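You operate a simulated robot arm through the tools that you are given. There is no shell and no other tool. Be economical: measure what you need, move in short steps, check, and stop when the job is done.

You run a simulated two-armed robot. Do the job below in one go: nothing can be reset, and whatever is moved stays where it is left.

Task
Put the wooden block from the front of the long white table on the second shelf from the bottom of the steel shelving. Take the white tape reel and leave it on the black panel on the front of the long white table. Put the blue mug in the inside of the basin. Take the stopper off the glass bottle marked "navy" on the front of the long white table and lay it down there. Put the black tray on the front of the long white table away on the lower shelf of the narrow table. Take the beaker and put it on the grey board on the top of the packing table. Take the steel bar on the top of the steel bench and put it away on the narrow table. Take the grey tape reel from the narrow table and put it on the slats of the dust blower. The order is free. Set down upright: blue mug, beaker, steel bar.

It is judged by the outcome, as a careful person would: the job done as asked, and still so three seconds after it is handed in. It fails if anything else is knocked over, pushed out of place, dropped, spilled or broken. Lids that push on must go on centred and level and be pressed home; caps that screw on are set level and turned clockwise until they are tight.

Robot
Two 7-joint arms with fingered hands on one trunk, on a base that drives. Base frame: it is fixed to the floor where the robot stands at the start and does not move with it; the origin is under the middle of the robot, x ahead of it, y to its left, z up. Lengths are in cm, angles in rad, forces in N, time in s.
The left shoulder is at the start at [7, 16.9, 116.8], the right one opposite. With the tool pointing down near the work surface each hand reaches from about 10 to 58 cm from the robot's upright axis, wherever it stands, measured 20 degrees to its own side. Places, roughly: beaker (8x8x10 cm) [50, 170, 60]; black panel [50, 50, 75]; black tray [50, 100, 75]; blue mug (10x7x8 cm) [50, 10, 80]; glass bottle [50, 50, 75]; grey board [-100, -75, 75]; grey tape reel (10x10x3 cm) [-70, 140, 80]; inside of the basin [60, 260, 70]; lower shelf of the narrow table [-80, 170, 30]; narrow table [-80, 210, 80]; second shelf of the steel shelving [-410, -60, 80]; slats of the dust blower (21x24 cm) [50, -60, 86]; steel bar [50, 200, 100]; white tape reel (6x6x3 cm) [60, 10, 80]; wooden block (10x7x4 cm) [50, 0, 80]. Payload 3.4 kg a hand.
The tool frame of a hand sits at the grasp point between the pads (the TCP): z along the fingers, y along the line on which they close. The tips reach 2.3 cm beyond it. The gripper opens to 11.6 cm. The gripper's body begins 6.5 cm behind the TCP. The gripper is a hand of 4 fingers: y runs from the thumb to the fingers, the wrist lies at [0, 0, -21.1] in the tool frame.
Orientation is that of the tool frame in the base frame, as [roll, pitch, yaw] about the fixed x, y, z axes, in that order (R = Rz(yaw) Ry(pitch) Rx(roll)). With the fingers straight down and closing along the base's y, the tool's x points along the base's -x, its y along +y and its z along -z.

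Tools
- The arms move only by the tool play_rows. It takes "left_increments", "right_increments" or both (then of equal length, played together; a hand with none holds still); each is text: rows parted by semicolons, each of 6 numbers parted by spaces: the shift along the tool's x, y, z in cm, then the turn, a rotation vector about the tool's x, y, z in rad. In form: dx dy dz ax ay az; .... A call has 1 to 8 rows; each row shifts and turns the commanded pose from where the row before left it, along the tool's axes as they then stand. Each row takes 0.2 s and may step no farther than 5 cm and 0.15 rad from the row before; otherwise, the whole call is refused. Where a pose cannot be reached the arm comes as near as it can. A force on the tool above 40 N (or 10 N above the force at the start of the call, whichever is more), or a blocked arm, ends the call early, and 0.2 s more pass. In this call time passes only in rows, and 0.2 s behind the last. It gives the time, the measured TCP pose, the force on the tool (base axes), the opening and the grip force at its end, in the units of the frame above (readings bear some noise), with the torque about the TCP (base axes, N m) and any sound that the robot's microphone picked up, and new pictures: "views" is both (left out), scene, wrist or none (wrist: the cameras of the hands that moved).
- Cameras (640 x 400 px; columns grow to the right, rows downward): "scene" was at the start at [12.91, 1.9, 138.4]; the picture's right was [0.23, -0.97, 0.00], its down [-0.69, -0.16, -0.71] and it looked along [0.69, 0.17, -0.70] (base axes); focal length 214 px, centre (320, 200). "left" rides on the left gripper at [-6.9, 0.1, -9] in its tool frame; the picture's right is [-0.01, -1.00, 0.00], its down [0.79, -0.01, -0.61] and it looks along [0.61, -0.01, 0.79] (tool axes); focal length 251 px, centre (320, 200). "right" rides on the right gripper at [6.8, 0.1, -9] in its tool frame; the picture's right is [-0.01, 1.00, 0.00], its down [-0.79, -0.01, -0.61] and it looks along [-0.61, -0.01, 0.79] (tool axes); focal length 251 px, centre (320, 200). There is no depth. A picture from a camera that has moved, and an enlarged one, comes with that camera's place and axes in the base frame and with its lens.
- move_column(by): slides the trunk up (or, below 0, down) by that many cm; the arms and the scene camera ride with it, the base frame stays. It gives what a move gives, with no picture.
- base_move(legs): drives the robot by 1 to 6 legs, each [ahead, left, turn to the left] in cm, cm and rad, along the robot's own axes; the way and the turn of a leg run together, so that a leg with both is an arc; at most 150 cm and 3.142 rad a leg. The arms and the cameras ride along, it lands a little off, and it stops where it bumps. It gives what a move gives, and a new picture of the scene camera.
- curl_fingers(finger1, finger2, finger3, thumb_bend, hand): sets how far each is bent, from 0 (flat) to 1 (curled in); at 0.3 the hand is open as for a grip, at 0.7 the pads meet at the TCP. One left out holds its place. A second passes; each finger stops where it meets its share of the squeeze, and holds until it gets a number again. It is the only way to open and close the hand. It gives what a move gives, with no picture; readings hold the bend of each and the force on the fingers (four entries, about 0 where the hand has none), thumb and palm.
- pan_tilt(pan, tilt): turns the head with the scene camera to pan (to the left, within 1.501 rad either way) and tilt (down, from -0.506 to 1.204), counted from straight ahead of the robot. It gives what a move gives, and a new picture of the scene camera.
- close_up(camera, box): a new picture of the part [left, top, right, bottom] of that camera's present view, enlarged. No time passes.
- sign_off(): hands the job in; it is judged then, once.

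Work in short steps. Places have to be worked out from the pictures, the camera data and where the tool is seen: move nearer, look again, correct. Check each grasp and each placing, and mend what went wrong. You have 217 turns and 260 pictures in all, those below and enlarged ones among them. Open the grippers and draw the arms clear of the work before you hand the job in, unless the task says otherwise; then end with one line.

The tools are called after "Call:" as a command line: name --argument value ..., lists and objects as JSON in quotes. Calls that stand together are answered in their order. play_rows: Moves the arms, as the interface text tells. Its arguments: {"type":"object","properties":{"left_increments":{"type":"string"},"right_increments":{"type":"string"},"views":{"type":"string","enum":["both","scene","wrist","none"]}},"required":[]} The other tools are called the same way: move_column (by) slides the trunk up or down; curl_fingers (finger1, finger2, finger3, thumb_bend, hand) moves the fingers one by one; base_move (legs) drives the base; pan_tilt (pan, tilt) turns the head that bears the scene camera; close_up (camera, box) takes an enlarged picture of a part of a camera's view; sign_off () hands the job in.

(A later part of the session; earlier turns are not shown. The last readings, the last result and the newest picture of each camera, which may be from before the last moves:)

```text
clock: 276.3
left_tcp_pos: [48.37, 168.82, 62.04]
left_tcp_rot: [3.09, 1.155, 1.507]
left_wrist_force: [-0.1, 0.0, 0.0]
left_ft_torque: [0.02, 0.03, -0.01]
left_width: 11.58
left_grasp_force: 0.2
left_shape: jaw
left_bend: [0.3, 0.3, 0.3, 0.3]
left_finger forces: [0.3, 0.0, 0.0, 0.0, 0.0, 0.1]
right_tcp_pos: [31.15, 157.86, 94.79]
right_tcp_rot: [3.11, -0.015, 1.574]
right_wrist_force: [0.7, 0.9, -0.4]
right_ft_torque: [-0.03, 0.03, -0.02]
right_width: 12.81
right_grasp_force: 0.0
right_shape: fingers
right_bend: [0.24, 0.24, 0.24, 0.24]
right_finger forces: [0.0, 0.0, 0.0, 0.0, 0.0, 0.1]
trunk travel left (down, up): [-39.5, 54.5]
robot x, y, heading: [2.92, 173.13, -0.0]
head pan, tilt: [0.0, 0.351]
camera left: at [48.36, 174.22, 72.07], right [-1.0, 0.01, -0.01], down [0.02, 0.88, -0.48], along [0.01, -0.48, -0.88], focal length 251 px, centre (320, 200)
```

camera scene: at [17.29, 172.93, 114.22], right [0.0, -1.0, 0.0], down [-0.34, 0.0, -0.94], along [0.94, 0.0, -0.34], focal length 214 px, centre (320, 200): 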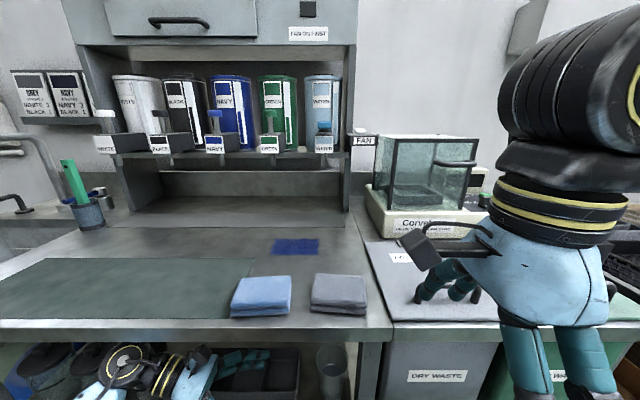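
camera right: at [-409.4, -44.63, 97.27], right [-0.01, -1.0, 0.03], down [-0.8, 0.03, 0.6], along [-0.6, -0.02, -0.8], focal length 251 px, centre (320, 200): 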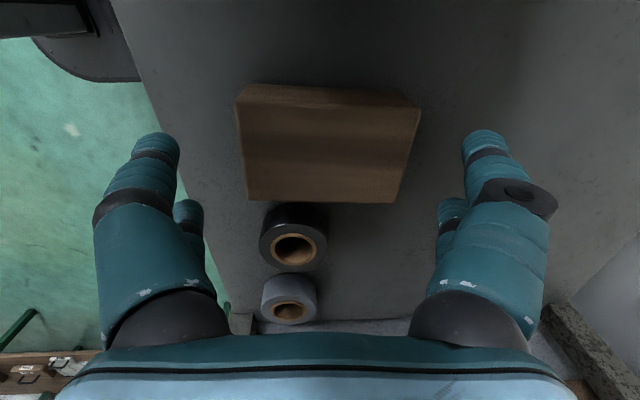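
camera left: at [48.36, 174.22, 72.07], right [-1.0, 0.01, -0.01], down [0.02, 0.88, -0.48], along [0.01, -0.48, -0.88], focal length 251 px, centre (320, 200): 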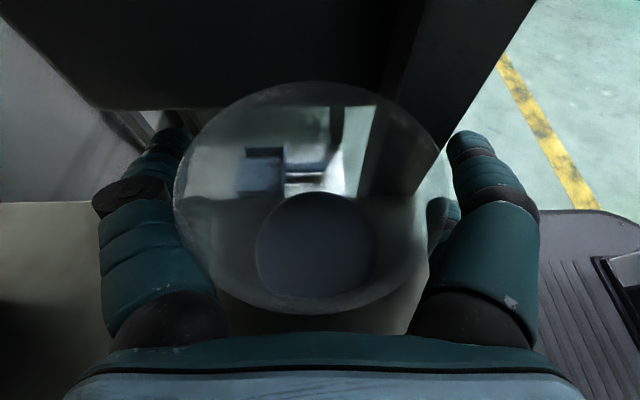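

Beaker is between the fingers (empty). Close gently.

Call:
curl_fingers --hand "left" --finger1 0.55 --finger2 0.55 --finger3 0.55 --thumb_bend 0.55

Call:
close_up --camera "left" --box '[0, 0, 640, 400]'

```text
clock: 277.3
left_tcp_pos: [48.17, 168.91, 62.2]
left_tcp_rot: [3.084, 1.153, 1.5]
left_wrist_force: [-19.5, 4.1, -2.1]
left_ft_torque: [0.0, -0.2, -0.76]
left_width: 7.13
left_grasp_force: 14.7
left_shape: fingers
left_bend: [0.54, 0.53, 0.51, 0.39]
left_finger forces: [2.3, 2.2, 4.5, 0.0, 20.1, 0.0]
right_tcp_pos: [30.79, 157.81, 94.98]
right_tcp_rot: [3.107, -0.012, 1.572]
right_wrist_force: [0.3, -0.8, -0.2]
right_ft_torque: [0.0, -0.01, -0.01]
right_width: 12.83
right_grasp_force: 0.0
right_shape: fingers
right_bend: [0.24, 0.24, 0.24, 0.24]
right_finger forces: [0.0, 0.0, 0.0, 0.1, 0.1, 0.0]
trunk travel left (down, up): [-39.5, 54.5]
robot x, y, heading: [2.92, 172.95, -0.001]
head pan, tilt: [0.0, 0.351]
```

```text
1.00 times, centred on (320, 200) of left (not enlarged: the box is as wide or as high as the picture)
camera zoom: at [48.16, 174.26, 72.16], right [-1.0, 0.02, -0.02], down [0.02, 0.88, -0.48], along [0.01, -0.48, -0.88], focal length 251 px, centre (320, 200)
```

zoom: 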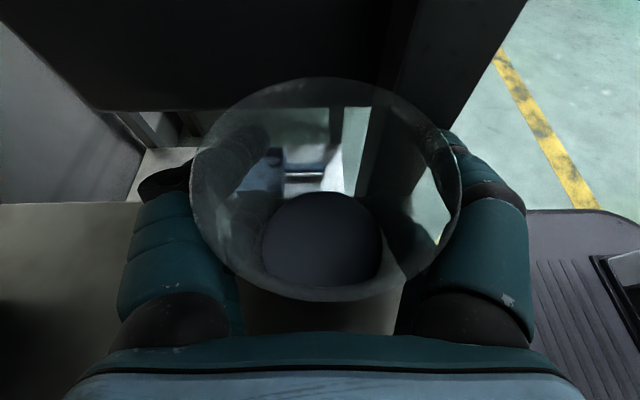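

The thumb pressed against the bench leg. Open, withdraw ~1.4 cm in y, and close again.

Call:
curl_fingers --hand "left" --finger1 0.34 --finger2 0.34 --finger3 0.34 --thumb_bend 0.3

Call:
play_rows --left_increments "0.5 -0.4 -1.3 0 0 0" --views "wrist"

```text
clock: 278.3
left_tcp_pos: [48.45, 168.87, 62.22]
left_tcp_rot: [3.087, 1.153, 1.502]
left_wrist_force: [0.3, -0.8, 0.6]
left_ft_torque: [0.01, 0.0, 0.01]
left_width: 11.07
left_grasp_force: 0.2
left_shape: fingers
left_bend: [0.34, 0.34, 0.34, 0.3]
left_finger forces: [0.0, 0.0, 0.0, 0.1, 0.0, 0.0]
right_tcp_pos: [31.21, 157.87, 94.97]
right_tcp_rot: [3.11, -0.014, 1.573]
right_wrist_force: [0.3, -0.2, 0.7]
right_ft_torque: [-0.01, -0.01, -0.01]
right_width: 12.82
right_grasp_force: 0.0
right_shape: fingers
right_bend: [0.24, 0.24, 0.24, 0.24]
right_finger forces: [0.0, 0.1, 0.0, 0.0, 0.0, 0.0]
trunk travel left (down, up): [-39.5, 54.5]
robot x, y, heading: [2.69, 173.17, 0.003]
head pan, tilt: [0.0, 0.351]
```

```text
clock: 278.7
left_tcp_pos: [48.08, 170.15, 62.3]
left_tcp_rot: [3.088, 1.155, 1.5]
left_wrist_force: [0.1, 0.0, -0.4]
left_ft_torque: [-0.01, 0.02, -0.03]
left_width: 11.08
left_grasp_force: 0.0
left_shape: fingers
left_bend: [0.34, 0.34, 0.34, 0.3]
left_finger forces: [0.1, 0.1, 0.0, 0.0, 0.0, 0.0]
right_tcp_pos: [31.12, 157.92, 94.89]
right_tcp_rot: [3.11, -0.013, 1.571]
right_wrist_force: [-0.7, 0.8, 0.3]
right_ft_torque: [0.01, -0.01, 0.01]
right_width: 12.83
right_grasp_force: 0.0
right_shape: fingers
right_bend: [0.24, 0.24, 0.24, 0.24]
right_finger forces: [0.1, 0.0, 0.0, 0.1, 0.0, 0.0]
trunk travel left (down, up): [-39.5, 54.5]
robot x, y, heading: [2.64, 173.16, -0.001]
head pan, tilt: [0.0, 0.351]
camera left: at [48.03, 175.6, 72.19], right [-1.0, 0.01, -0.01], down [0.02, 0.88, -0.48], along [0.01, -0.48, -0.88], focal length 251 px, centre (320, 200)
```

left: 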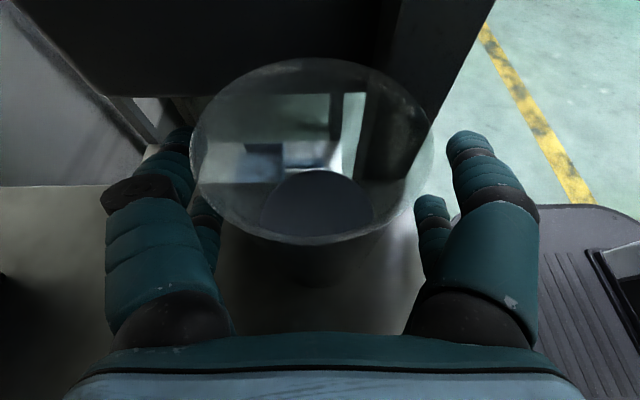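

Now close again, watching forces.

Call:
curl_fingers --hand "left" --finger1 0.5 --finger2 0.5 --finger3 0.5 --thumb_bend 0.5

Call:
close_up --camera "left" --box '[0, 0, 640, 400]'

```text
clock: 279.7
left_tcp_pos: [48.04, 170.01, 62.05]
left_tcp_rot: [3.088, 1.152, 1.505]
left_wrist_force: [-0.4, 0.4, -1.2]
left_ft_torque: [0.0, 0.0, -0.03]
left_width: 6.11
left_grasp_force: 1.4
left_shape: fingers
left_bend: [0.49, 0.5, 0.49, 0.49]
left_finger forces: [1.2, 0.1, 0.7, 0.0, 0.9, 0.0]
right_tcp_pos: [31.08, 157.89, 94.95]
right_tcp_rot: [3.109, -0.015, 1.574]
right_wrist_force: [0.1, 0.1, -0.1]
right_ft_torque: [0.02, 0.01, 0.0]
right_width: 12.84
right_grasp_force: 0.1
right_shape: fingers
right_bend: [0.24, 0.24, 0.24, 0.24]
right_finger forces: [0.1, 0.1, 0.0, 0.1, 0.0, 0.1]
trunk travel left (down, up): [-39.5, 54.5]
robot x, y, heading: [2.7, 172.77, -0.006]
head pan, tilt: [0.0, 0.351]
```

```text
1.00 times, centred on (320, 200) of left (not enlarged: the box is as wide or as high as the picture)
camera zoom: at [48.04, 175.57, 72.18], right [-1.0, 0.01, -0.01], down [0.02, 0.88, -0.48], along [0.01, -0.48, -0.88], focal length 251 px, centre (320, 200)
```

zoom: 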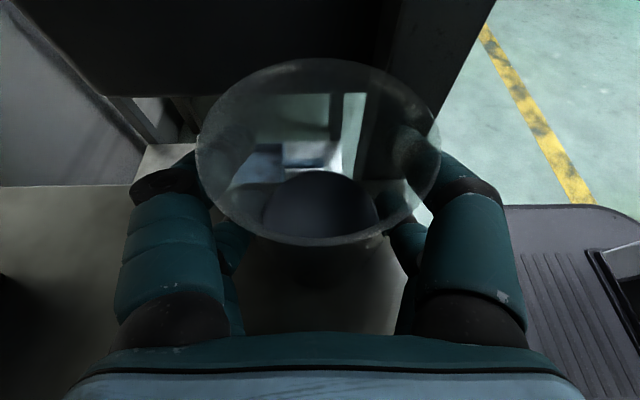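

Contact on both sides, balanced. Squeeze a little further for a firm hold and lift 2 cm.

Call:
curl_fingers --hand "left" --finger1 0.6 --finger2 0.6 --finger3 0.6 --thumb_bend 0.6

Call:
play_rows --left_increments "-0.9 0 -0.4 0 0 0;-0.9 0 -0.4 0 0 0" --views "wrist"

```text
clock: 280.7
left_tcp_pos: [48.15, 170.15, 62.28]
left_tcp_rot: [3.088, 1.153, 1.504]
left_wrist_force: [0.5, 1.0, 0.0]
left_ft_torque: [-0.03, 0.02, -0.02]
left_width: 5.39
left_grasp_force: 18.5
left_shape: fingers
left_bend: [0.52, 0.51, 0.52, 0.55]
left_finger forces: [11.2, 7.6, 6.6, 0.1, 12.0, 0.0]
right_tcp_pos: [30.99, 157.9, 95.0]
right_tcp_rot: [3.11, -0.012, 1.572]
right_wrist_force: [-0.1, -0.7, -0.3]
right_ft_torque: [-0.03, 0.02, 0.0]
right_width: 12.84
right_grasp_force: 0.0
right_shape: fingers
right_bend: [0.24, 0.24, 0.24, 0.24]
right_finger forces: [0.1, 0.0, 0.0, 0.0, 0.1, 0.0]
trunk travel left (down, up): [-39.5, 54.5]
robot x, y, heading: [3.28, 173.31, -0.005]
head pan, tilt: [0.0, 0.351]
```

```text
clock: 281.3
left_tcp_pos: [47.74, 170.2, 64.1]
left_tcp_rot: [3.086, 1.153, 1.503]
left_wrist_force: [-0.8, 0.3, -2.0]
left_ft_torque: [0.02, -0.01, 0.0]
left_width: 5.4
left_grasp_force: 18.3
left_shape: fingers
left_bend: [0.52, 0.51, 0.52, 0.55]
left_finger forces: [11.2, 7.6, 6.7, 0.0, 11.9, 0.1]
right_tcp_pos: [31.2, 157.87, 94.94]
right_tcp_rot: [3.11, -0.014, 1.574]
right_wrist_force: [0.2, 0.1, 0.6]
right_ft_torque: [0.0, 0.0, -0.02]
right_width: 12.85
right_grasp_force: 0.1
right_shape: fingers
right_bend: [0.24, 0.24, 0.24, 0.24]
right_finger forces: [0.1, 0.0, 0.1, 0.1, 0.0, 0.0]
trunk travel left (down, up): [-39.5, 54.5]
robot x, y, heading: [3.42, 172.79, -0.002]
head pan, tilt: [0.0, 0.351]
camera left: at [47.79, 175.57, 74.16], right [-1.0, 0.01, -0.01], down [0.02, 0.88, -0.48], along [0.01, -0.48, -0.88], focal length 251 px, centre (320, 200)
```

left: 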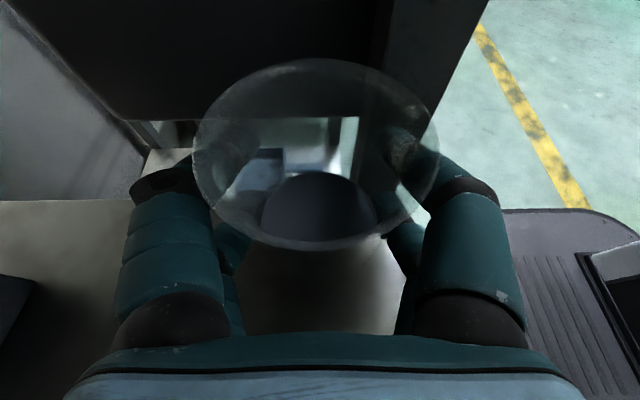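

Firmly gripped. Shift 2.2 cm away from the leg, then withdraw straight out of the shelf.

Call:
play_rows --left_increments "0.15 0 -2.33 0 0 0;0 -3 0 0 0 0;0 -4 0 0 0 0;0 -4 0 0 0 0;0 -4 0 0 0 0;0 -4 0 0 0 0" --views "both"

```text
clock: 282.7
left_tcp_pos: [29.08, 172.65, 64.55]
left_tcp_rot: [3.084, 1.153, 1.501]
left_wrist_force: [-1.0, 0.0, -1.0]
left_ft_torque: [0.0, -0.05, 0.01]
left_width: 5.34
left_grasp_force: 19.1
left_shape: fingers
left_bend: [0.53, 0.51, 0.52, 0.55]
left_finger forces: [11.2, 7.4, 6.6, 0.1, 11.6, 0.1]
right_tcp_pos: [31.09, 157.79, 95.1]
right_tcp_rot: [3.111, -0.014, 1.572]
right_wrist_force: [-0.5, 0.3, 0.1]
right_ft_torque: [-0.03, 0.0, 0.02]
right_width: 12.84
right_grasp_force: 0.0
right_shape: fingers
right_bend: [0.24, 0.24, 0.24, 0.24]
right_finger forces: [0.1, 0.1, 0.0, 0.0, 0.0, 0.0]
trunk travel left (down, up): [-39.5, 54.5]
robot x, y, heading: [2.55, 173.08, -0.004]
head pan, tilt: [0.0, 0.351]
camera scene: at [17.17, 172.94, 114.24], right [0.0, -1.0, 0.0], down [-0.34, 0.0, -0.94], along [0.94, 0.0, -0.34], focal length 214 px, centre (320, 200)
camera left: at [28.98, 178.1, 74.61], right [-1.0, 0.01, -0.01], down [0.02, 0.88, -0.48], along [0.01, -0.48, -0.88], focal length 251 px, centre (320, 200)
```

scene: 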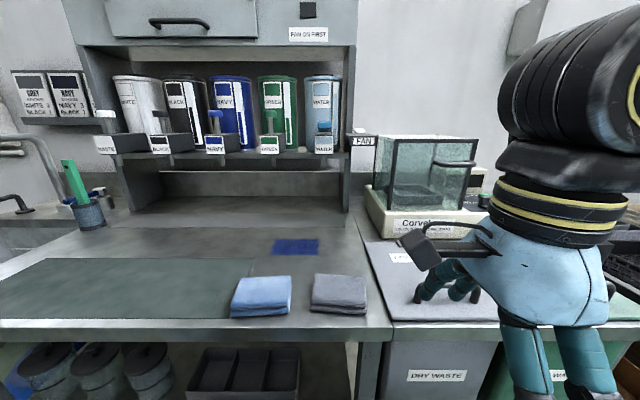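
left: 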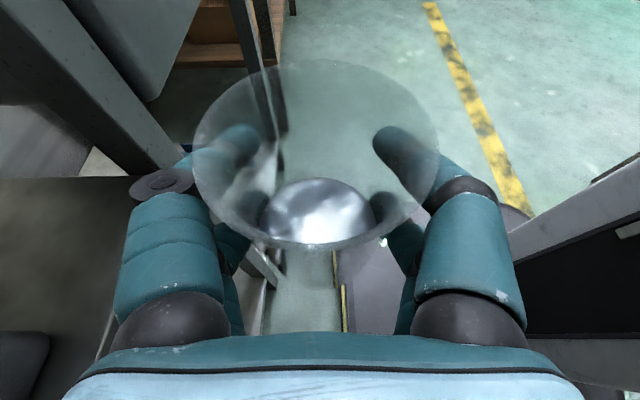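

Beaker is free of the shelf. Back off, then move the left hand out so I can turn it to point straight ahead (for an approach from the east end of the packing table).

Call:
base_move --legs '[[-24, 0, 0]]'

Call:
play_rows --left_increments "1.3 3.5 -3 0 0 0;1.3 3.5 -3 0 0 0;1.3 3.5 -3 0 0 0;1.3 3.5 -3 0 0 0;1.3 3.5 -3 0 0 0;1.3 3.5 -3 0 0 0" --views "wrist"

```text
clock: 284.4
left_tcp_pos: [5.15, 172.86, 64.57]
left_tcp_rot: [3.084, 1.153, 1.51]
left_wrist_force: [0.8, 0.2, -0.8]
left_ft_torque: [-0.03, 0.0, 0.01]
left_width: 5.36
left_grasp_force: 18.4
left_shape: fingers
left_bend: [0.53, 0.51, 0.52, 0.55]
left_finger forces: [11.1, 7.5, 6.6, 0.1, 11.6, 0.0]
right_tcp_pos: [7.21, 157.99, 94.98]
right_tcp_rot: [3.108, -0.014, 1.58]
right_wrist_force: [-0.4, 0.8, 0.6]
right_ft_torque: [-0.01, -0.03, 0.01]
right_width: 12.82
right_grasp_force: 0.0
right_shape: fingers
right_bend: [0.24, 0.24, 0.24, 0.24]
right_finger forces: [0.1, 0.0, 0.0, 0.0, 0.0, 0.0]
trunk travel left (down, up): [-39.5, 54.5]
robot x, y, heading: [-20.79, 173.13, 0.007]
head pan, tilt: [0.0, 0.351]
camera scene: at [-6.82, 173.01, 114.24], right [0.01, -1.0, 0.0], down [-0.34, 0.0, -0.94], along [0.94, 0.01, -0.34], focal length 214 px, centre (320, 200)
```

scene: 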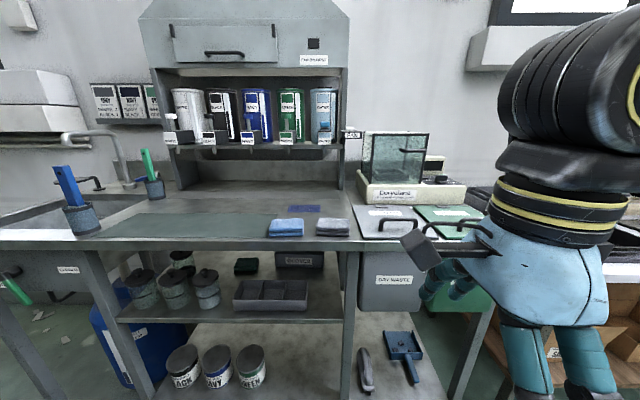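

```text
clock: 285.9
left_tcp_pos: [26.58, 192.26, 65.27]
left_tcp_rot: [3.088, 1.154, 1.511]
left_wrist_force: [1.0, 0.0, -1.1]
left_ft_torque: [-0.01, 0.0, -0.01]
left_width: 5.29
left_grasp_force: 18.6
left_shape: fingers
left_bend: [0.53, 0.51, 0.52, 0.55]
left_finger forces: [10.7, 7.5, 6.4, 0.1, 11.2, 0.0]
right_tcp_pos: [7.23, 158.06, 95.01]
right_tcp_rot: [3.109, -0.015, 1.582]
right_wrist_force: [-0.5, -0.2, 0.0]
right_ft_torque: [0.0, -0.01, -0.01]
right_width: 12.83
right_grasp_force: 0.0
right_shape: fingers
right_bend: [0.24, 0.24, 0.24, 0.24]
right_finger forces: [0.0, 0.0, 0.1, 0.0, 0.0, 0.0]
trunk travel left (down, up): [-39.5, 54.5]
robot x, y, heading: [-20.93, 172.96, 0.007]
head pan, tilt: [0.0, 0.351]
camera left: at [26.36, 197.65, 75.25], right [-1.0, 0.01, -0.01], down [0.01, 0.88, -0.48], along [0.01, -0.48, -0.88], focal length 251 px, centre (320, 200)
```

left: 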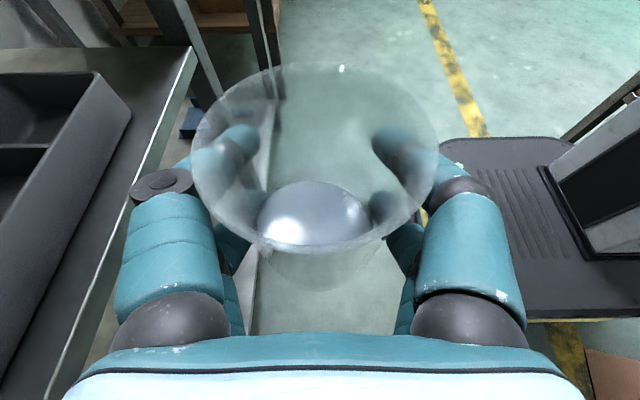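

Turn the hand about the vertical so it points ahead (beaker stays upright).

Call:
play_rows --left_increments "0 0 0 -0.133 0.004 -0.058;0 0 0 -0.133 0.004 -0.058;0 0 0 -0.133 0.004 -0.058;0 0 0 -0.133 0.004 -0.058;0 0 0 -0.133 0.004 -0.058;0 0 0 -0.133 0.004 -0.058;0 0 0 -0.133 0.004 -0.058;0 0 0 -0.133 0.004 -0.058" --views "none"

Call:
play_rows --left_increments "0 0 0 -0.133 0.004 -0.058;0 0 0 -0.133 0.004 -0.058;0 0 0 -0.11 0.003 -0.048" --views "both"

```text
clock: 287.6
left_tcp_pos: [26.4, 192.22, 65.19]
left_tcp_rot: [3.067, 1.15, 2.658]
left_wrist_force: [-0.1, -0.8, 0.1]
left_ft_torque: [-0.02, -0.01, 0.02]
left_width: 5.16
left_grasp_force: 17.4
left_shape: fingers
left_bend: [0.54, 0.52, 0.53, 0.56]
left_finger forces: [10.0, 7.4, 6.3, 0.1, 10.6, 0.0]
right_tcp_pos: [7.34, 158.05, 94.97]
right_tcp_rot: [3.111, -0.014, 1.581]
right_wrist_force: [0.8, -0.2, 0.0]
right_ft_torque: [0.0, 0.0, -0.02]
right_width: 12.82
right_grasp_force: 0.2
right_shape: fingers
right_bend: [0.24, 0.24, 0.24, 0.24]
right_finger forces: [0.1, 0.0, 0.0, 0.0, 0.1, 0.1]
trunk travel left (down, up): [-39.5, 54.5]
robot x, y, heading: [-21.34, 172.81, 0.001]
head pan, tilt: [0.0, 0.351]
```

```text
clock: 288.5
left_tcp_pos: [24.95, 199.19, 62.91]
left_tcp_rot: [2.647, 1.108, 2.579]
left_wrist_force: [-0.2, -0.4, -1.3]
left_ft_torque: [-0.01, 0.01, -0.01]
left_width: 5.15
left_grasp_force: 17.7
left_shape: fingers
left_bend: [0.54, 0.52, 0.53, 0.56]
left_finger forces: [10.0, 7.6, 6.5, 0.2, 10.7, 0.0]
left hand out of reach, approached as far as the arm can: row 2, 3
right_tcp_pos: [7.26, 158.15, 94.94]
right_tcp_rot: [3.11, -0.012, 1.582]
right_wrist_force: [-0.8, -0.3, -0.3]
right_ft_torque: [0.02, 0.01, 0.0]
right_width: 12.82
right_grasp_force: 0.1
right_shape: fingers
right_bend: [0.24, 0.24, 0.24, 0.24]
right_finger forces: [0.0, 0.0, 0.0, 0.1, 0.0, 0.0]
trunk travel left (down, up): [-39.5, 54.5]
robot x, y, heading: [-20.87, 172.49, 0.002]
head pan, tilt: [0.0, 0.351]
stopped in row 3 (left hand): the arm was blocked; the commanded pose is now the measured one
camera scene: at [-6.75, 173.06, 114.23], right [0.01, -1.0, 0.0], down [-0.34, 0.0, -0.94], along [0.94, 0.01, -0.34], focal length 214 px, centre (320, 200)
camera left: at [19.3, 197.79, 72.73], right [-0.11, -0.97, -0.2], down [-0.86, 0.19, -0.48], along [0.5, 0.12, -0.86], focal length 251 px, centre (320, 200)
```

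scene: 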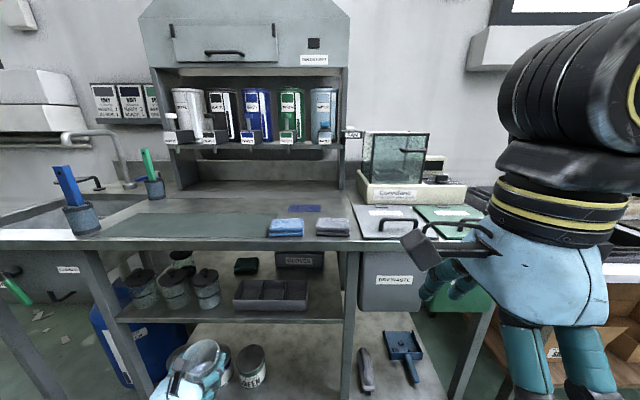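
left: 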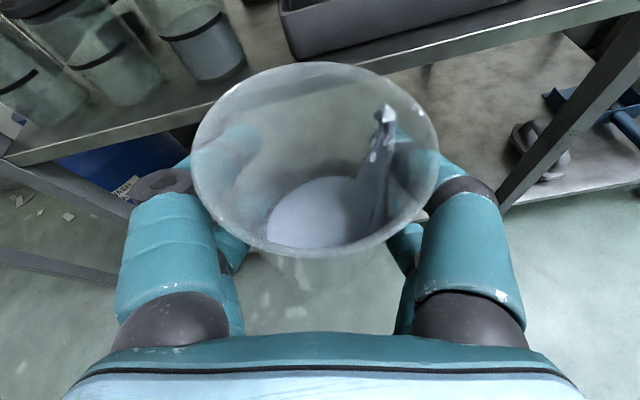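

The arm reached its limit near straight-ahead; I level the beaker again by backing off a quarter radian, as I can turn the robot instead.

Call:
play_rows --left_increments "0 0 0 0.1125 -0.025 -0.06;0 0 0 0.1125 -0.025 -0.06" --views "wrist"

```text
clock: 289.1
left_tcp_pos: [24.97, 199.25, 63.02]
left_tcp_rot: [3.112, 1.193, 2.838]
left_wrist_force: [0.5, -0.2, -1.4]
left_ft_torque: [0.01, -0.02, -0.02]
left_width: 5.13
left_grasp_force: 17.4
left_shape: fingers
left_bend: [0.54, 0.52, 0.53, 0.56]
left_finger forces: [9.9, 7.3, 6.3, 0.0, 10.3, 0.0]
right_tcp_pos: [7.27, 158.13, 94.89]
right_tcp_rot: [3.111, -0.011, 1.581]
right_wrist_force: [0.6, -0.4, 0.2]
right_ft_torque: [0.01, -0.02, -0.01]
right_width: 12.83
right_grasp_force: 0.1
right_shape: fingers
right_bend: [0.24, 0.24, 0.24, 0.24]
right_finger forces: [0.1, 0.0, 0.0, 0.0, 0.0, 0.0]
trunk travel left (down, up): [-39.5, 54.5]
robot x, y, heading: [-21.33, 173.25, 0.002]
head pan, tilt: [0.0, 0.351]
camera left: at [19.35, 200.7, 72.82], right [-0.27, -0.96, 0.0], down [-0.83, 0.23, -0.51], along [0.5, -0.14, -0.86], focal length 251 px, centre (320, 200)
```

left: 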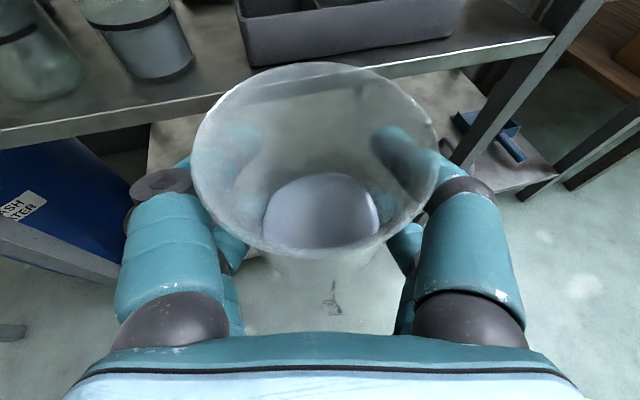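

Level again, pointing ~15° right of ahead. Now drive to open floor at y≈49 and turn around (counter-clockwise).

Call:
base_move --legs '[[0, -62, 0], [0, -62, 0], [0, 0, 1.7], [0, 0, 1.71]]'

Call:
move_column --by 27

Call:
pan_tilt --pan 0.4 --tilt 0.5

```text
clock: 304.1
left_tcp_pos: [-51.36, 8.52, 63.05]
left_tcp_rot: [3.107, 1.19, 0.108]
left_wrist_force: [-0.5, 0.2, -0.7]
left_ft_torque: [-0.04, -0.01, 0.0]
left_width: 5.13
left_grasp_force: 16.5
left_shape: fingers
left_bend: [0.54, 0.52, 0.53, 0.56]
left_finger forces: [9.6, 7.0, 6.0, 0.0, 10.0, 0.0]
right_tcp_pos: [-51.65, 53.28, 94.86]
right_tcp_rot: [3.109, -0.013, -1.147]
right_wrist_force: [-0.2, 0.3, -0.3]
right_ft_torque: [-0.02, 0.0, -0.02]
right_width: 12.86
right_grasp_force: 0.1
right_shape: fingers
right_bend: [0.24, 0.24, 0.24, 0.24]
right_finger forces: [0.0, 0.0, 0.0, 0.0, 0.0, 0.0]
trunk travel left (down, up): [-39.5, 54.5]
robot x, y, heading: [-20.04, 51.04, -2.718]
head pan, tilt: [0.0, 0.351]
camera scene: at [-32.92, 45.16, 114.23], right [-0.41, 0.91, 0.0], down [0.31, 0.14, -0.94], along [-0.86, -0.38, -0.34], focal length 214 px, centre (320, 200)
```

scene: 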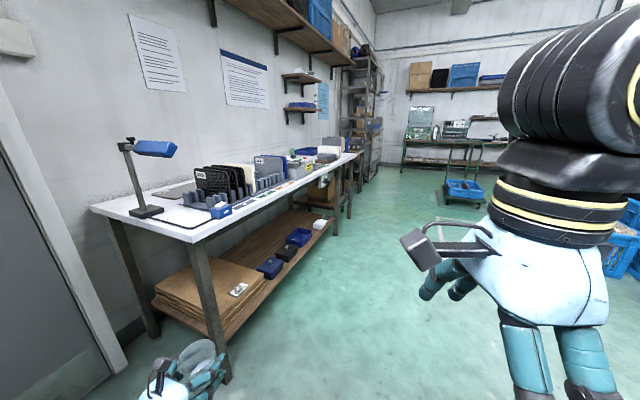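

```text
clock: 306.8
left_tcp_pos: [-51.39, 8.49, 90.1]
left_tcp_rot: [3.106, 1.193, 0.107]
left_wrist_force: [0.6, 0.1, -0.7]
left_ft_torque: [-0.01, -0.02, 0.01]
left_width: 5.12
left_grasp_force: 16.5
left_shape: fingers
left_bend: [0.54, 0.52, 0.53, 0.56]
left_finger forces: [9.4, 7.0, 6.1, 0.0, 10.0, 0.0]
right_tcp_pos: [-51.7, 53.24, 122.05]
right_tcp_rot: [3.11, -0.014, -1.146]
right_wrist_force: [0.6, 0.2, -0.4]
right_ft_torque: [-0.02, -0.02, 0.01]
right_width: 12.84
right_grasp_force: 0.1
right_shape: fingers
right_bend: [0.24, 0.24, 0.24, 0.24]
right_finger forces: [0.0, 0.1, 0.0, 0.0, 0.0, 0.0]
trunk travel left (down, up): [-66.5, 27.5]
robot x, y, heading: [-19.64, 50.78, -2.721]
head pan, tilt: [0.0, 0.351]
```

```text
clock: 307.7
left_tcp_pos: [-51.43, 8.48, 89.98]
left_tcp_rot: [3.105, 1.19, 0.106]
left_wrist_force: [0.7, 0.3, -1.3]
left_ft_torque: [-0.03, 0.0, 0.01]
left_width: 5.12
left_grasp_force: 15.9
left_shape: fingers
left_bend: [0.54, 0.52, 0.53, 0.56]
left_finger forces: [9.3, 7.1, 6.1, 0.0, 10.0, 0.0]
right_tcp_pos: [-51.8, 53.34, 121.95]
right_tcp_rot: [3.11, -0.014, -1.146]
right_wrist_force: [-0.4, 0.7, 0.0]
right_ft_torque: [0.02, -0.01, -0.01]
right_width: 12.84
right_grasp_force: 0.0
right_shape: fingers
right_bend: [0.24, 0.24, 0.24, 0.24]
right_finger forces: [0.0, 0.0, 0.0, 0.1, 0.1, 0.1]
trunk travel left (down, up): [-66.5, 27.5]
robot x, y, heading: [-19.63, 51.26, -2.719]
head pan, tilt: [0.4, 0.499]
camera scene: at [-30.64, 42.32, 139.86], right [-0.73, 0.68, 0.0], down [0.33, 0.35, -0.88], along [-0.6, -0.64, -0.48], focal length 214 px, centre (320, 200)
```

scene: 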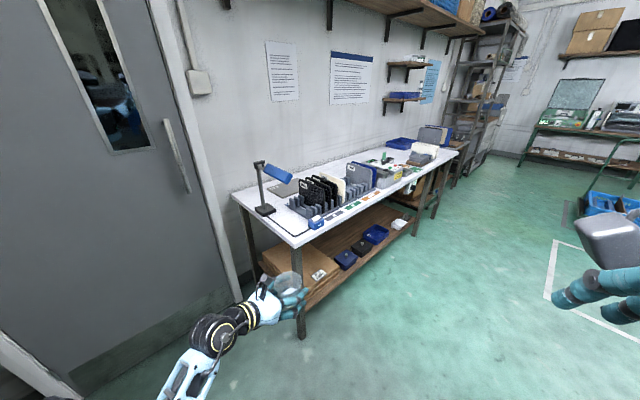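

Raised to z 90, tool points -x. Extend the left arm 18 cm along -x in the free space here.

Call:
play_rows --left_increments "-1.66 -0.48 4.15 0 0 0;-1.66 -0.48 4.15 0 0 0;-1.66 -0.48 4.15 0 0 0;-1.66 -0.48 4.15 0 0 0" --views "wrist"

```text
clock: 308.7
left_tcp_pos: [-69.28, 7.82, 89.82]
left_tcp_rot: [3.104, 1.19, 0.107]
left_wrist_force: [0.0, -0.4, -0.7]
left_ft_torque: [-0.01, 0.01, 0.02]
left_width: 5.14
left_grasp_force: 16.5
left_shape: fingers
left_bend: [0.54, 0.52, 0.53, 0.56]
left_finger forces: [9.4, 7.0, 6.1, 0.0, 10.0, 0.1]
right_tcp_pos: [-51.92, 53.15, 121.88]
right_tcp_rot: [3.112, -0.015, -1.145]
right_wrist_force: [-0.2, -0.4, 0.3]
right_ft_torque: [-0.02, 0.0, -0.03]
right_width: 12.82
right_grasp_force: 0.1
right_shape: fingers
right_bend: [0.24, 0.24, 0.24, 0.24]
right_finger forces: [0.1, 0.0, 0.0, 0.0, 0.1, 0.0]
trunk travel left (down, up): [-66.5, 27.5]
robot x, y, heading: [-19.84, 50.53, -2.72]
head pan, tilt: [0.4, 0.499]
camera left: at [-63.56, 8.6, 99.59], right [-0.14, 0.99, -0.01], down [0.85, 0.12, -0.51], along [-0.51, -0.08, -0.86], focal length 251 px, centre (320, 200)
```

left: 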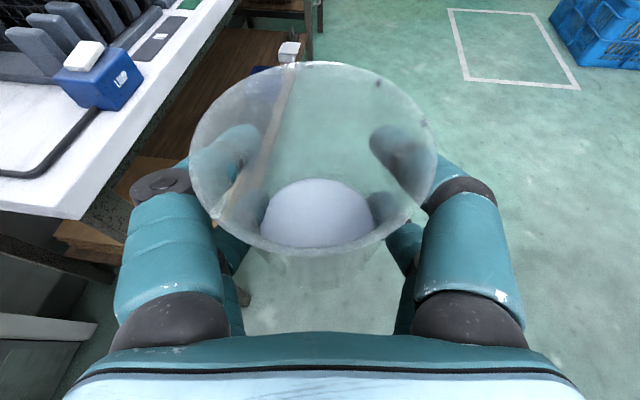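

Drive around to the east end: first away from the table (+x), then -y.

Call:
base_move --legs '[[-20, 9, 0], [32.5, 72.5, 0]]'

Call:
pan_tilt --pan -0.1 --tilt 0.6

```text
clock: 313.7
left_tcp_pos: [-49.74, -63.92, 88.99]
left_tcp_rot: [3.13, 1.169, 0.101]
left_wrist_force: [-6.4, 5.6, -5.6]
left_ft_torque: [-0.17, -0.15, -0.11]
left_width: 5.2
left_grasp_force: 20.7
left_shape: fingers
left_bend: [0.54, 0.52, 0.53, 0.54]
left_finger forces: [10.6, 7.4, 6.6, 0.0, 16.3, 0.0]
right_tcp_pos: [-31.71, -19.39, 122.01]
right_tcp_rot: [3.11, -0.014, -1.164]
right_wrist_force: [0.9, -0.3, -0.5]
right_ft_torque: [0.0, 0.03, -0.02]
right_width: 12.85
right_grasp_force: 0.0
right_shape: fingers
right_bend: [0.24, 0.24, 0.24, 0.24]
right_finger forces: [0.1, 0.0, 0.0, 0.0, 0.1, 0.0]
trunk travel left (down, up): [-66.5, 27.5]
robot x, y, heading: [0.14, -21.94, -2.739]
head pan, tilt: [0.4, 0.499]
stopped in leg 2: the force on the tool passed its limit at 52 N (the readings are from after the stop); the commanded pose is now the measured one
camera scene: at [-10.76, -30.71, 139.87], right [-0.72, 0.7, 0.0], down [0.33, 0.34, -0.88], along [-0.61, -0.63, -0.48], focal length 214 px, centre (320, 200)
```

scene: 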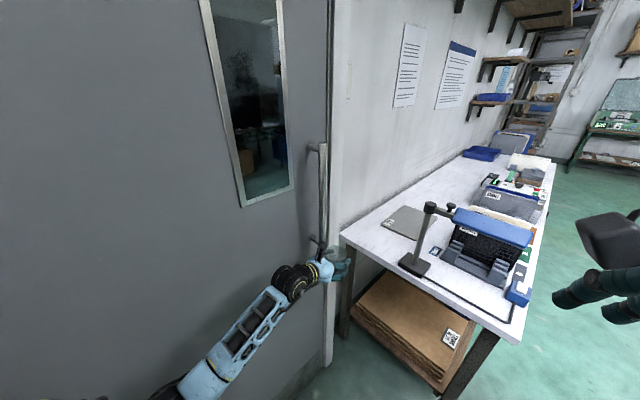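

```text
clock: 314.6
left_tcp_pos: [-49.68, -64.09, 89.01]
left_tcp_rot: [3.124, 1.168, 0.098]
left_wrist_force: [-3.6, 9.1, -7.9]
left_ft_torque: [-0.17, -0.01, 0.03]
left_width: 5.18
left_grasp_force: 21.2
left_shape: fingers
left_bend: [0.54, 0.52, 0.53, 0.54]
left_finger forces: [11.6, 7.5, 6.8, 0.0, 16.7, 0.0]
right_tcp_pos: [-31.79, -19.13, 121.87]
right_tcp_rot: [3.112, -0.014, -1.163]
right_wrist_force: [-0.2, -0.9, -0.1]
right_ft_torque: [-0.02, 0.0, 0.0]
right_width: 12.85
right_grasp_force: 0.0
right_shape: fingers
right_bend: [0.24, 0.24, 0.24, 0.24]
right_finger forces: [0.0, 0.0, 0.1, 0.0, 0.1, 0.1]
trunk travel left (down, up): [-66.5, 27.5]
robot x, y, heading: [0.33, -22.29, -2.738]
head pan, tilt: [-0.099, 0.6]
camera scene: at [-13.01, -26.66, 138.93], right [-0.3, 0.95, 0.0], down [0.54, 0.17, -0.82], along [-0.79, -0.25, -0.57], focal length 214 px, centre (320, 200)
```

scene: 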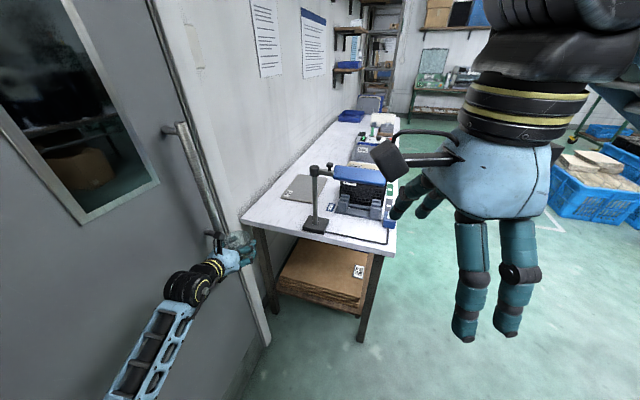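

The hand touched the door handle. Back away 9 cm in +y and check the grip.

Call:
base_move --legs '[[-3.5, -8.3, 0]]'

Call:
close_up --camera "left" --box '[0, 0, 640, 400]'

Call:
close_up --camera "scene" --box '[140, 100, 420, 275]'

```text
clock: 315.7
left_tcp_pos: [-49.61, -55.05, 89.09]
left_tcp_rot: [3.127, 1.173, 0.1]
left_wrist_force: [0.3, 0.4, -1.5]
left_ft_torque: [-0.01, 0.01, -0.02]
left_width: 5.13
left_grasp_force: 18.5
left_shape: fingers
left_bend: [0.54, 0.52, 0.54, 0.55]
left_finger forces: [9.5, 9.2, 5.9, 0.1, 12.0, 0.1]
right_tcp_pos: [-31.61, -10.36, 121.98]
right_tcp_rot: [3.11, -0.015, -1.166]
right_wrist_force: [-0.5, 0.1, -0.2]
right_ft_torque: [0.02, -0.02, -0.03]
right_width: 12.82
right_grasp_force: 0.1
right_shape: fingers
right_bend: [0.24, 0.24, 0.24, 0.24]
right_finger forces: [0.0, 0.0, 0.0, 0.1, 0.0, 0.0]
trunk travel left (down, up): [-66.5, 27.5]
robot x, y, heading: [0.24, -12.91, -2.743]
head pan, tilt: [-0.099, 0.6]
camera scene: at [-12.81, -17.81, 138.95], right [-0.3, 0.95, 0.0], down [0.54, 0.17, -0.82], along [-0.79, -0.25, -0.57], focal length 214 px, centre (320, 200)
```

scene: 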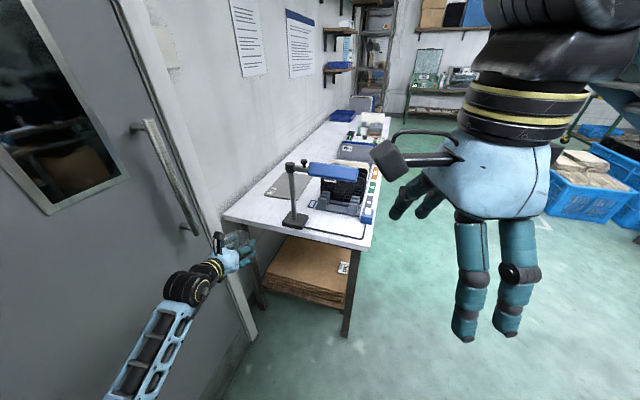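

```text
1.00 times, centred on (320, 200) of left (not enlarged: the box is as wide or as high as the picture)
camera zoom: at [-44.08, -54.43, 98.99], right [-0.12, 0.99, 0.0], down [0.86, 0.1, -0.5], along [-0.49, -0.06, -0.87], focal length 251 px, centre (320, 200)
```

zoom: 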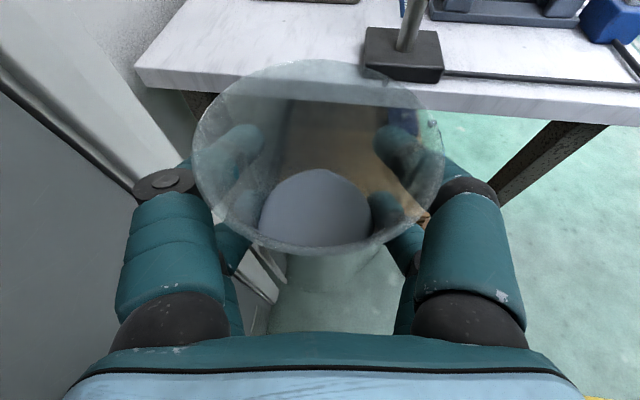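

```text
2.29 times, centred on (280, 188) of scene
camera zoom: at [-12.81, -17.81, 138.95], right [-0.3, 0.95, 0.0], down [0.54, 0.17, -0.82], along [-0.79, -0.25, -0.57], focal length 490 px, centre (411, 229)
```

zoom: 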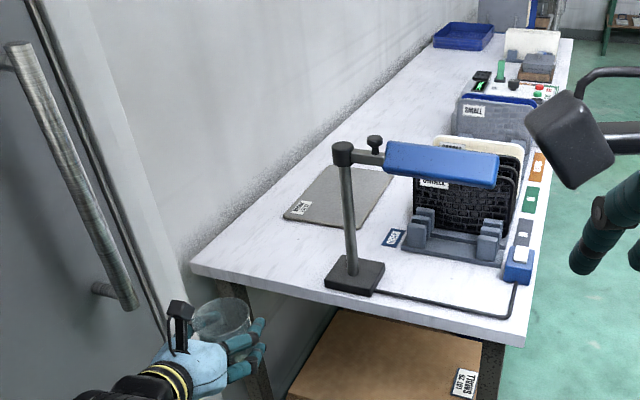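

Recomputed: packing table top ≈ z 80, board x -90…-115, y -54…-72, lamp base (-76,-48). Raise 5 cm, extend the arm another 9 cm, then drive in diagonally toward (-97, -61.5).

Call:
move_column --by 5

Call:
play_rows --left_increments "-1.66 -0.48 4.15 0 0 0;-1.66 -0.48 4.15 0 0 0" --views "none"

Call:
base_move --legs '[[19, -5, 0]]'

Call:
close_up --camera "left" --box '[0, 0, 640, 400]'

```text
clock: 316.6
left_tcp_pos: [-49.58, -55.21, 94.01]
left_tcp_rot: [3.128, 1.171, 0.101]
left_wrist_force: [0.9, -0.7, -1.5]
left_ft_torque: [-0.05, 0.0, 0.0]
left_width: 5.13
left_grasp_force: 18.3
left_shape: fingers
left_bend: [0.54, 0.52, 0.54, 0.55]
left_finger forces: [9.5, 9.3, 5.8, 0.1, 12.0, 0.0]
right_tcp_pos: [-31.5, -10.37, 127.0]
right_tcp_rot: [3.11, -0.014, -1.165]
right_wrist_force: [0.3, 0.1, 0.2]
right_ft_torque: [0.05, 0.02, 0.01]
right_width: 12.85
right_grasp_force: 0.1
right_shape: fingers
right_bend: [0.24, 0.24, 0.24, 0.24]
right_finger forces: [0.0, 0.1, 0.0, 0.1, 0.0, 0.0]
trunk travel left (down, up): [-71.5, 22.5]
robot x, y, heading: [0.23, -13.38, -2.744]
head pan, tilt: [-0.099, 0.6]
```

```text
clock: 317.2
left_tcp_pos: [-58.98, -55.17, 94.01]
left_tcp_rot: [3.126, 1.17, 0.101]
left_wrist_force: [-0.8, -0.6, -1.5]
left_ft_torque: [-0.02, 0.0, 0.0]
left_width: 5.13
left_grasp_force: 18.3
left_shape: fingers
left_bend: [0.54, 0.52, 0.54, 0.55]
left_finger forces: [9.4, 9.1, 5.7, 0.0, 11.8, 0.0]
right_tcp_pos: [-31.82, -10.45, 126.82]
right_tcp_rot: [3.112, -0.014, -1.166]
right_wrist_force: [0.6, -1.0, 0.0]
right_ft_torque: [-0.03, -0.01, -0.02]
right_width: 12.86
right_grasp_force: 0.1
right_shape: fingers
right_bend: [0.24, 0.24, 0.24, 0.24]
right_finger forces: [0.1, 0.0, 0.1, 0.0, 0.0, 0.0]
trunk travel left (down, up): [-71.5, 22.5]
robot x, y, heading: [0.31, -12.93, -2.742]
head pan, tilt: [-0.099, 0.6]
```

```text
clock: 318.8
left_tcp_pos: [-78.06, -57.6, 94.3]
left_tcp_rot: [3.126, 1.173, 0.1]
left_wrist_force: [-0.1, 0.1, -1.6]
left_ft_torque: [-0.02, -0.02, 0.02]
left_width: 5.1
left_grasp_force: 17.5
left_shape: fingers
left_bend: [0.54, 0.52, 0.54, 0.55]
left_finger forces: [9.5, 9.2, 5.7, 0.0, 11.8, 0.0]
right_tcp_pos: [-50.7, -12.91, 126.9]
right_tcp_rot: [3.108, -0.013, -1.167]
right_wrist_force: [1.0, -0.5, 0.7]
right_ft_torque: [0.0, 0.04, 0.0]
right_width: 12.85
right_grasp_force: 0.1
right_shape: fingers
right_bend: [0.24, 0.24, 0.24, 0.24]
right_finger forces: [0.1, 0.0, 0.0, 0.1, 0.0, 0.1]
trunk travel left (down, up): [-71.5, 22.5]
robot x, y, heading: [-19.09, -16.13, -2.744]
head pan, tilt: [-0.099, 0.6]
camera scene: at [-31.95, -20.39, 143.97], right [-0.3, 0.95, 0.0], down [0.54, 0.17, -0.83], along [-0.79, -0.25, -0.56], focal length 214 px, centre (320, 200)
```

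scene: 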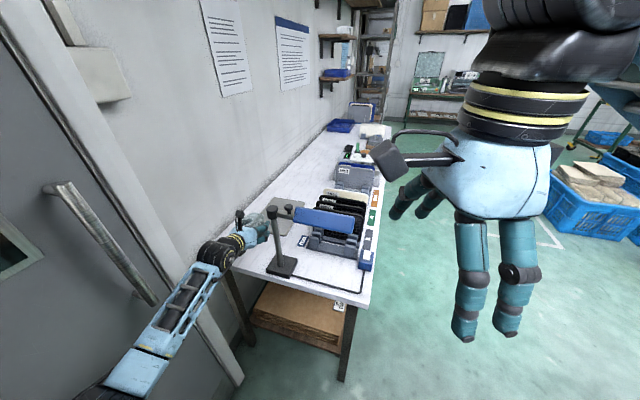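

```text
1.00 times, centred on (320, 200) of left (not enlarged: the box is as wide or as high as the picture)
camera zoom: at [-72.44, -57.06, 104.13], right [-0.12, 0.99, 0.0], down [0.86, 0.1, -0.5], along [-0.49, -0.06, -0.87], focal length 251 px, centre (320, 200)
```

zoom: 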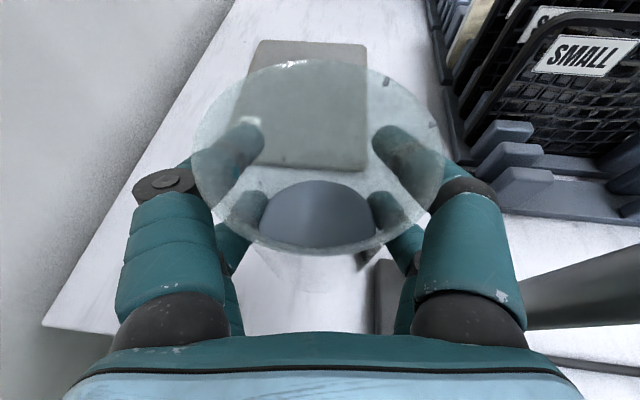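

Very good view: board centre ≈ (-100, -62.4). Drive the remaining (-19, -4.4).

Call:
base_move --legs '[[9.5, -1.0, 0], [9.5, -2.3, 0]]'

Call:
close_up --camera "left" --box '[0, 0, 640, 400]'

```text
clock: 320.7
left_tcp_pos: [-96.99, -61.53, 94.17]
left_tcp_rot: [3.126, 1.169, 0.095]
left_wrist_force: [-0.9, -0.1, -1.9]
left_ft_torque: [0.03, 0.01, 0.0]
left_width: 5.12
left_grasp_force: 18.3
left_shape: fingers
left_bend: [0.54, 0.52, 0.54, 0.55]
left_finger forces: [9.4, 9.1, 5.7, 0.0, 11.8, 0.1]
right_tcp_pos: [-69.36, -17.05, 126.9]
right_tcp_rot: [3.11, -0.016, -1.171]
right_wrist_force: [0.4, -0.5, -0.5]
right_ft_torque: [0.01, 0.0, -0.01]
right_width: 12.83
right_grasp_force: 0.1
right_shape: fingers
right_bend: [0.24, 0.24, 0.24, 0.24]
right_finger forces: [0.0, 0.0, 0.0, 0.0, 0.1, 0.0]
trunk travel left (down, up): [-71.5, 22.5]
robot x, y, heading: [-37.24, -20.23, -2.746]
head pan, tilt: [-0.099, 0.6]
camera scene: at [-50.68, -24.59, 143.95], right [-0.29, 0.96, 0.0], down [0.54, 0.17, -0.82], along [-0.79, -0.24, -0.57], focal length 214 px, centre (320, 200)
```

scene: 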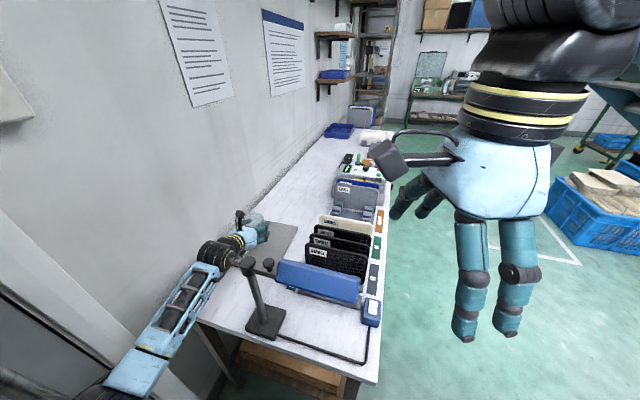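

```text
1.00 times, centred on (320, 200) of left (not enlarged: the box is as wide or as high as the picture)
camera zoom: at [-91.33, -61.02, 104.05], right [-0.11, 0.99, 0.0], down [0.86, 0.1, -0.5], along [-0.49, -0.05, -0.87], focal length 251 px, centre (320, 200)
```

zoom: 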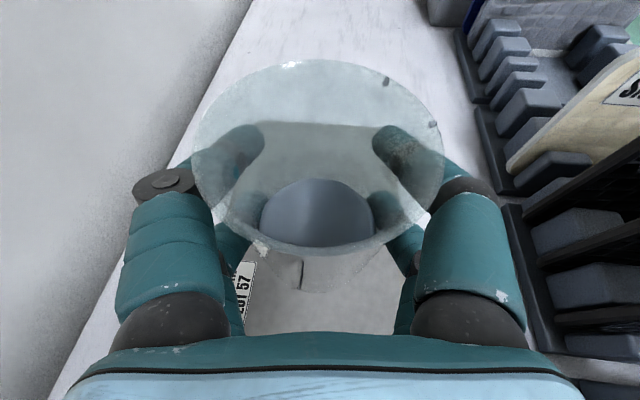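

Call:
close_up --camera "scene" --box '[180, 190, 340, 350]'

```text
2.50 times, centred on (260, 270) of scene
camera zoom: at [-50.68, -24.59, 143.95], right [-0.29, 0.96, 0.0], down [0.54, 0.17, -0.82], along [-0.79, -0.24, -0.57], focal length 536 px, centre (470, 25)
```

zoom: 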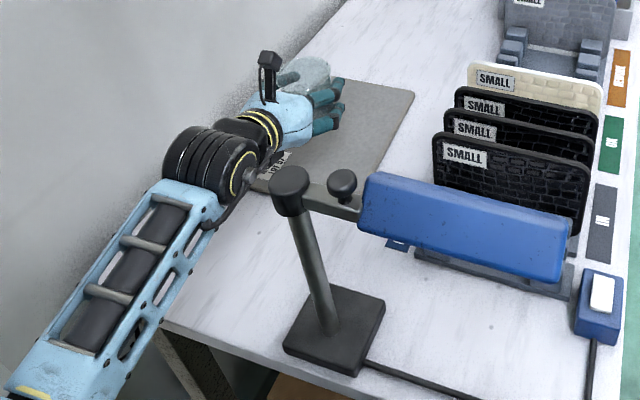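

Clear of the lamp. Lower 4.5 cm with the trunk, then feel for the board with small arm steps.

Call:
move_column --by -4.5

Call:
play_rows --left_increments "0.37 0 0.16 0 0 0;0.37 0 0.16 0 0 0;0.37 0 0.16 0 0 0;0.37 0 0.16 0 0 0" --views "wrist"

```text
clock: 321.5
left_tcp_pos: [-96.86, -61.46, 89.86]
left_tcp_rot: [3.126, 1.173, 0.094]
left_wrist_force: [0.4, -0.1, -1.2]
left_ft_torque: [0.01, 0.05, 0.01]
left_width: 5.1
left_grasp_force: 17.6
left_shape: fingers
left_bend: [0.54, 0.52, 0.54, 0.55]
left_finger forces: [9.5, 9.1, 5.6, 0.0, 11.9, 0.0]
right_tcp_pos: [-69.34, -16.98, 122.53]
right_tcp_rot: [3.11, -0.015, -1.171]
right_wrist_force: [-0.5, -0.5, -0.2]
right_ft_torque: [-0.02, -0.01, -0.02]
right_width: 12.83
right_grasp_force: 0.0
right_shape: fingers
right_bend: [0.24, 0.24, 0.24, 0.24]
right_finger forces: [0.0, 0.0, 0.0, 0.1, 0.1, 0.0]
trunk travel left (down, up): [-67.0, 27.0]
robot x, y, heading: [-37.38, -20.08, -2.744]
head pan, tilt: [-0.099, 0.6]
```

```text
clock: 322.5
left_tcp_pos: [-97.03, -61.55, 88.03]
left_tcp_rot: [3.127, 1.17, 0.095]
left_wrist_force: [0.4, 0.6, -1.0]
left_ft_torque: [-0.01, -0.03, -0.04]
left_width: 5.14
left_grasp_force: 18.0
left_shape: fingers
left_bend: [0.54, 0.52, 0.54, 0.55]
left_finger forces: [9.4, 9.0, 5.8, 0.0, 11.7, 0.0]
right_tcp_pos: [-69.31, -17.03, 122.41]
right_tcp_rot: [3.11, -0.015, -1.173]
right_wrist_force: [0.1, -0.5, -0.4]
right_ft_torque: [-0.01, 0.02, 0.0]
right_width: 12.79
right_grasp_force: 0.0
right_shape: fingers
right_bend: [0.24, 0.24, 0.24, 0.24]
right_finger forces: [0.1, 0.0, 0.0, 0.0, 0.0, 0.0]
trunk travel left (down, up): [-67.0, 27.0]
robot x, y, heading: [-37.58, -19.9, -2.749]
head pan, tilt: [-0.099, 0.6]
camera left: at [-91.46, -60.96, 97.98], right [-0.11, 0.99, 0.0], down [0.86, 0.1, -0.5], along [-0.49, -0.05, -0.87], focal length 251 px, centre (320, 200)
```

left: 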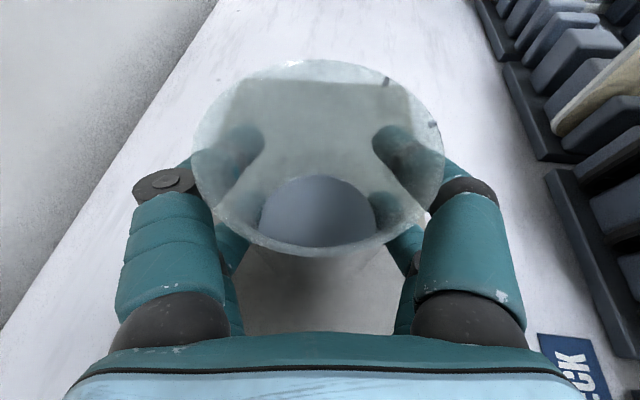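

Call:
play_rows --left_increments "0.28 0 0.12 0 0 0;0.28 0 0.12 0 0 0;0.28 0 0.12 0 0 0;0.28 0 0.12 0 0 0;0.28 0 0.12 0 0 0" --views "none"

```text
clock: 323.7
left_tcp_pos: [-96.86, -61.4, 86.57]
left_tcp_rot: [3.125, 1.173, 0.094]
left_wrist_force: [-0.7, -0.2, -0.8]
left_ft_torque: [0.0, 0.02, -0.02]
left_width: 5.13
left_grasp_force: 18.1
left_shape: fingers
left_bend: [0.54, 0.52, 0.54, 0.55]
left_finger forces: [9.5, 9.0, 5.6, 0.0, 11.7, 0.0]
right_tcp_pos: [-69.44, -17.0, 122.48]
right_tcp_rot: [3.11, -0.013, -1.171]
right_wrist_force: [0.0, 0.1, 0.7]
right_ft_torque: [-0.02, -0.01, -0.01]
right_width: 12.82
right_grasp_force: 0.1
right_shape: fingers
right_bend: [0.24, 0.24, 0.24, 0.24]
right_finger forces: [0.1, 0.0, 0.1, 0.0, 0.0, 0.0]
trunk travel left (down, up): [-67.0, 27.0]
robot x, y, heading: [-37.8, -20.11, -2.744]
head pan, tilt: [-0.099, 0.6]
```

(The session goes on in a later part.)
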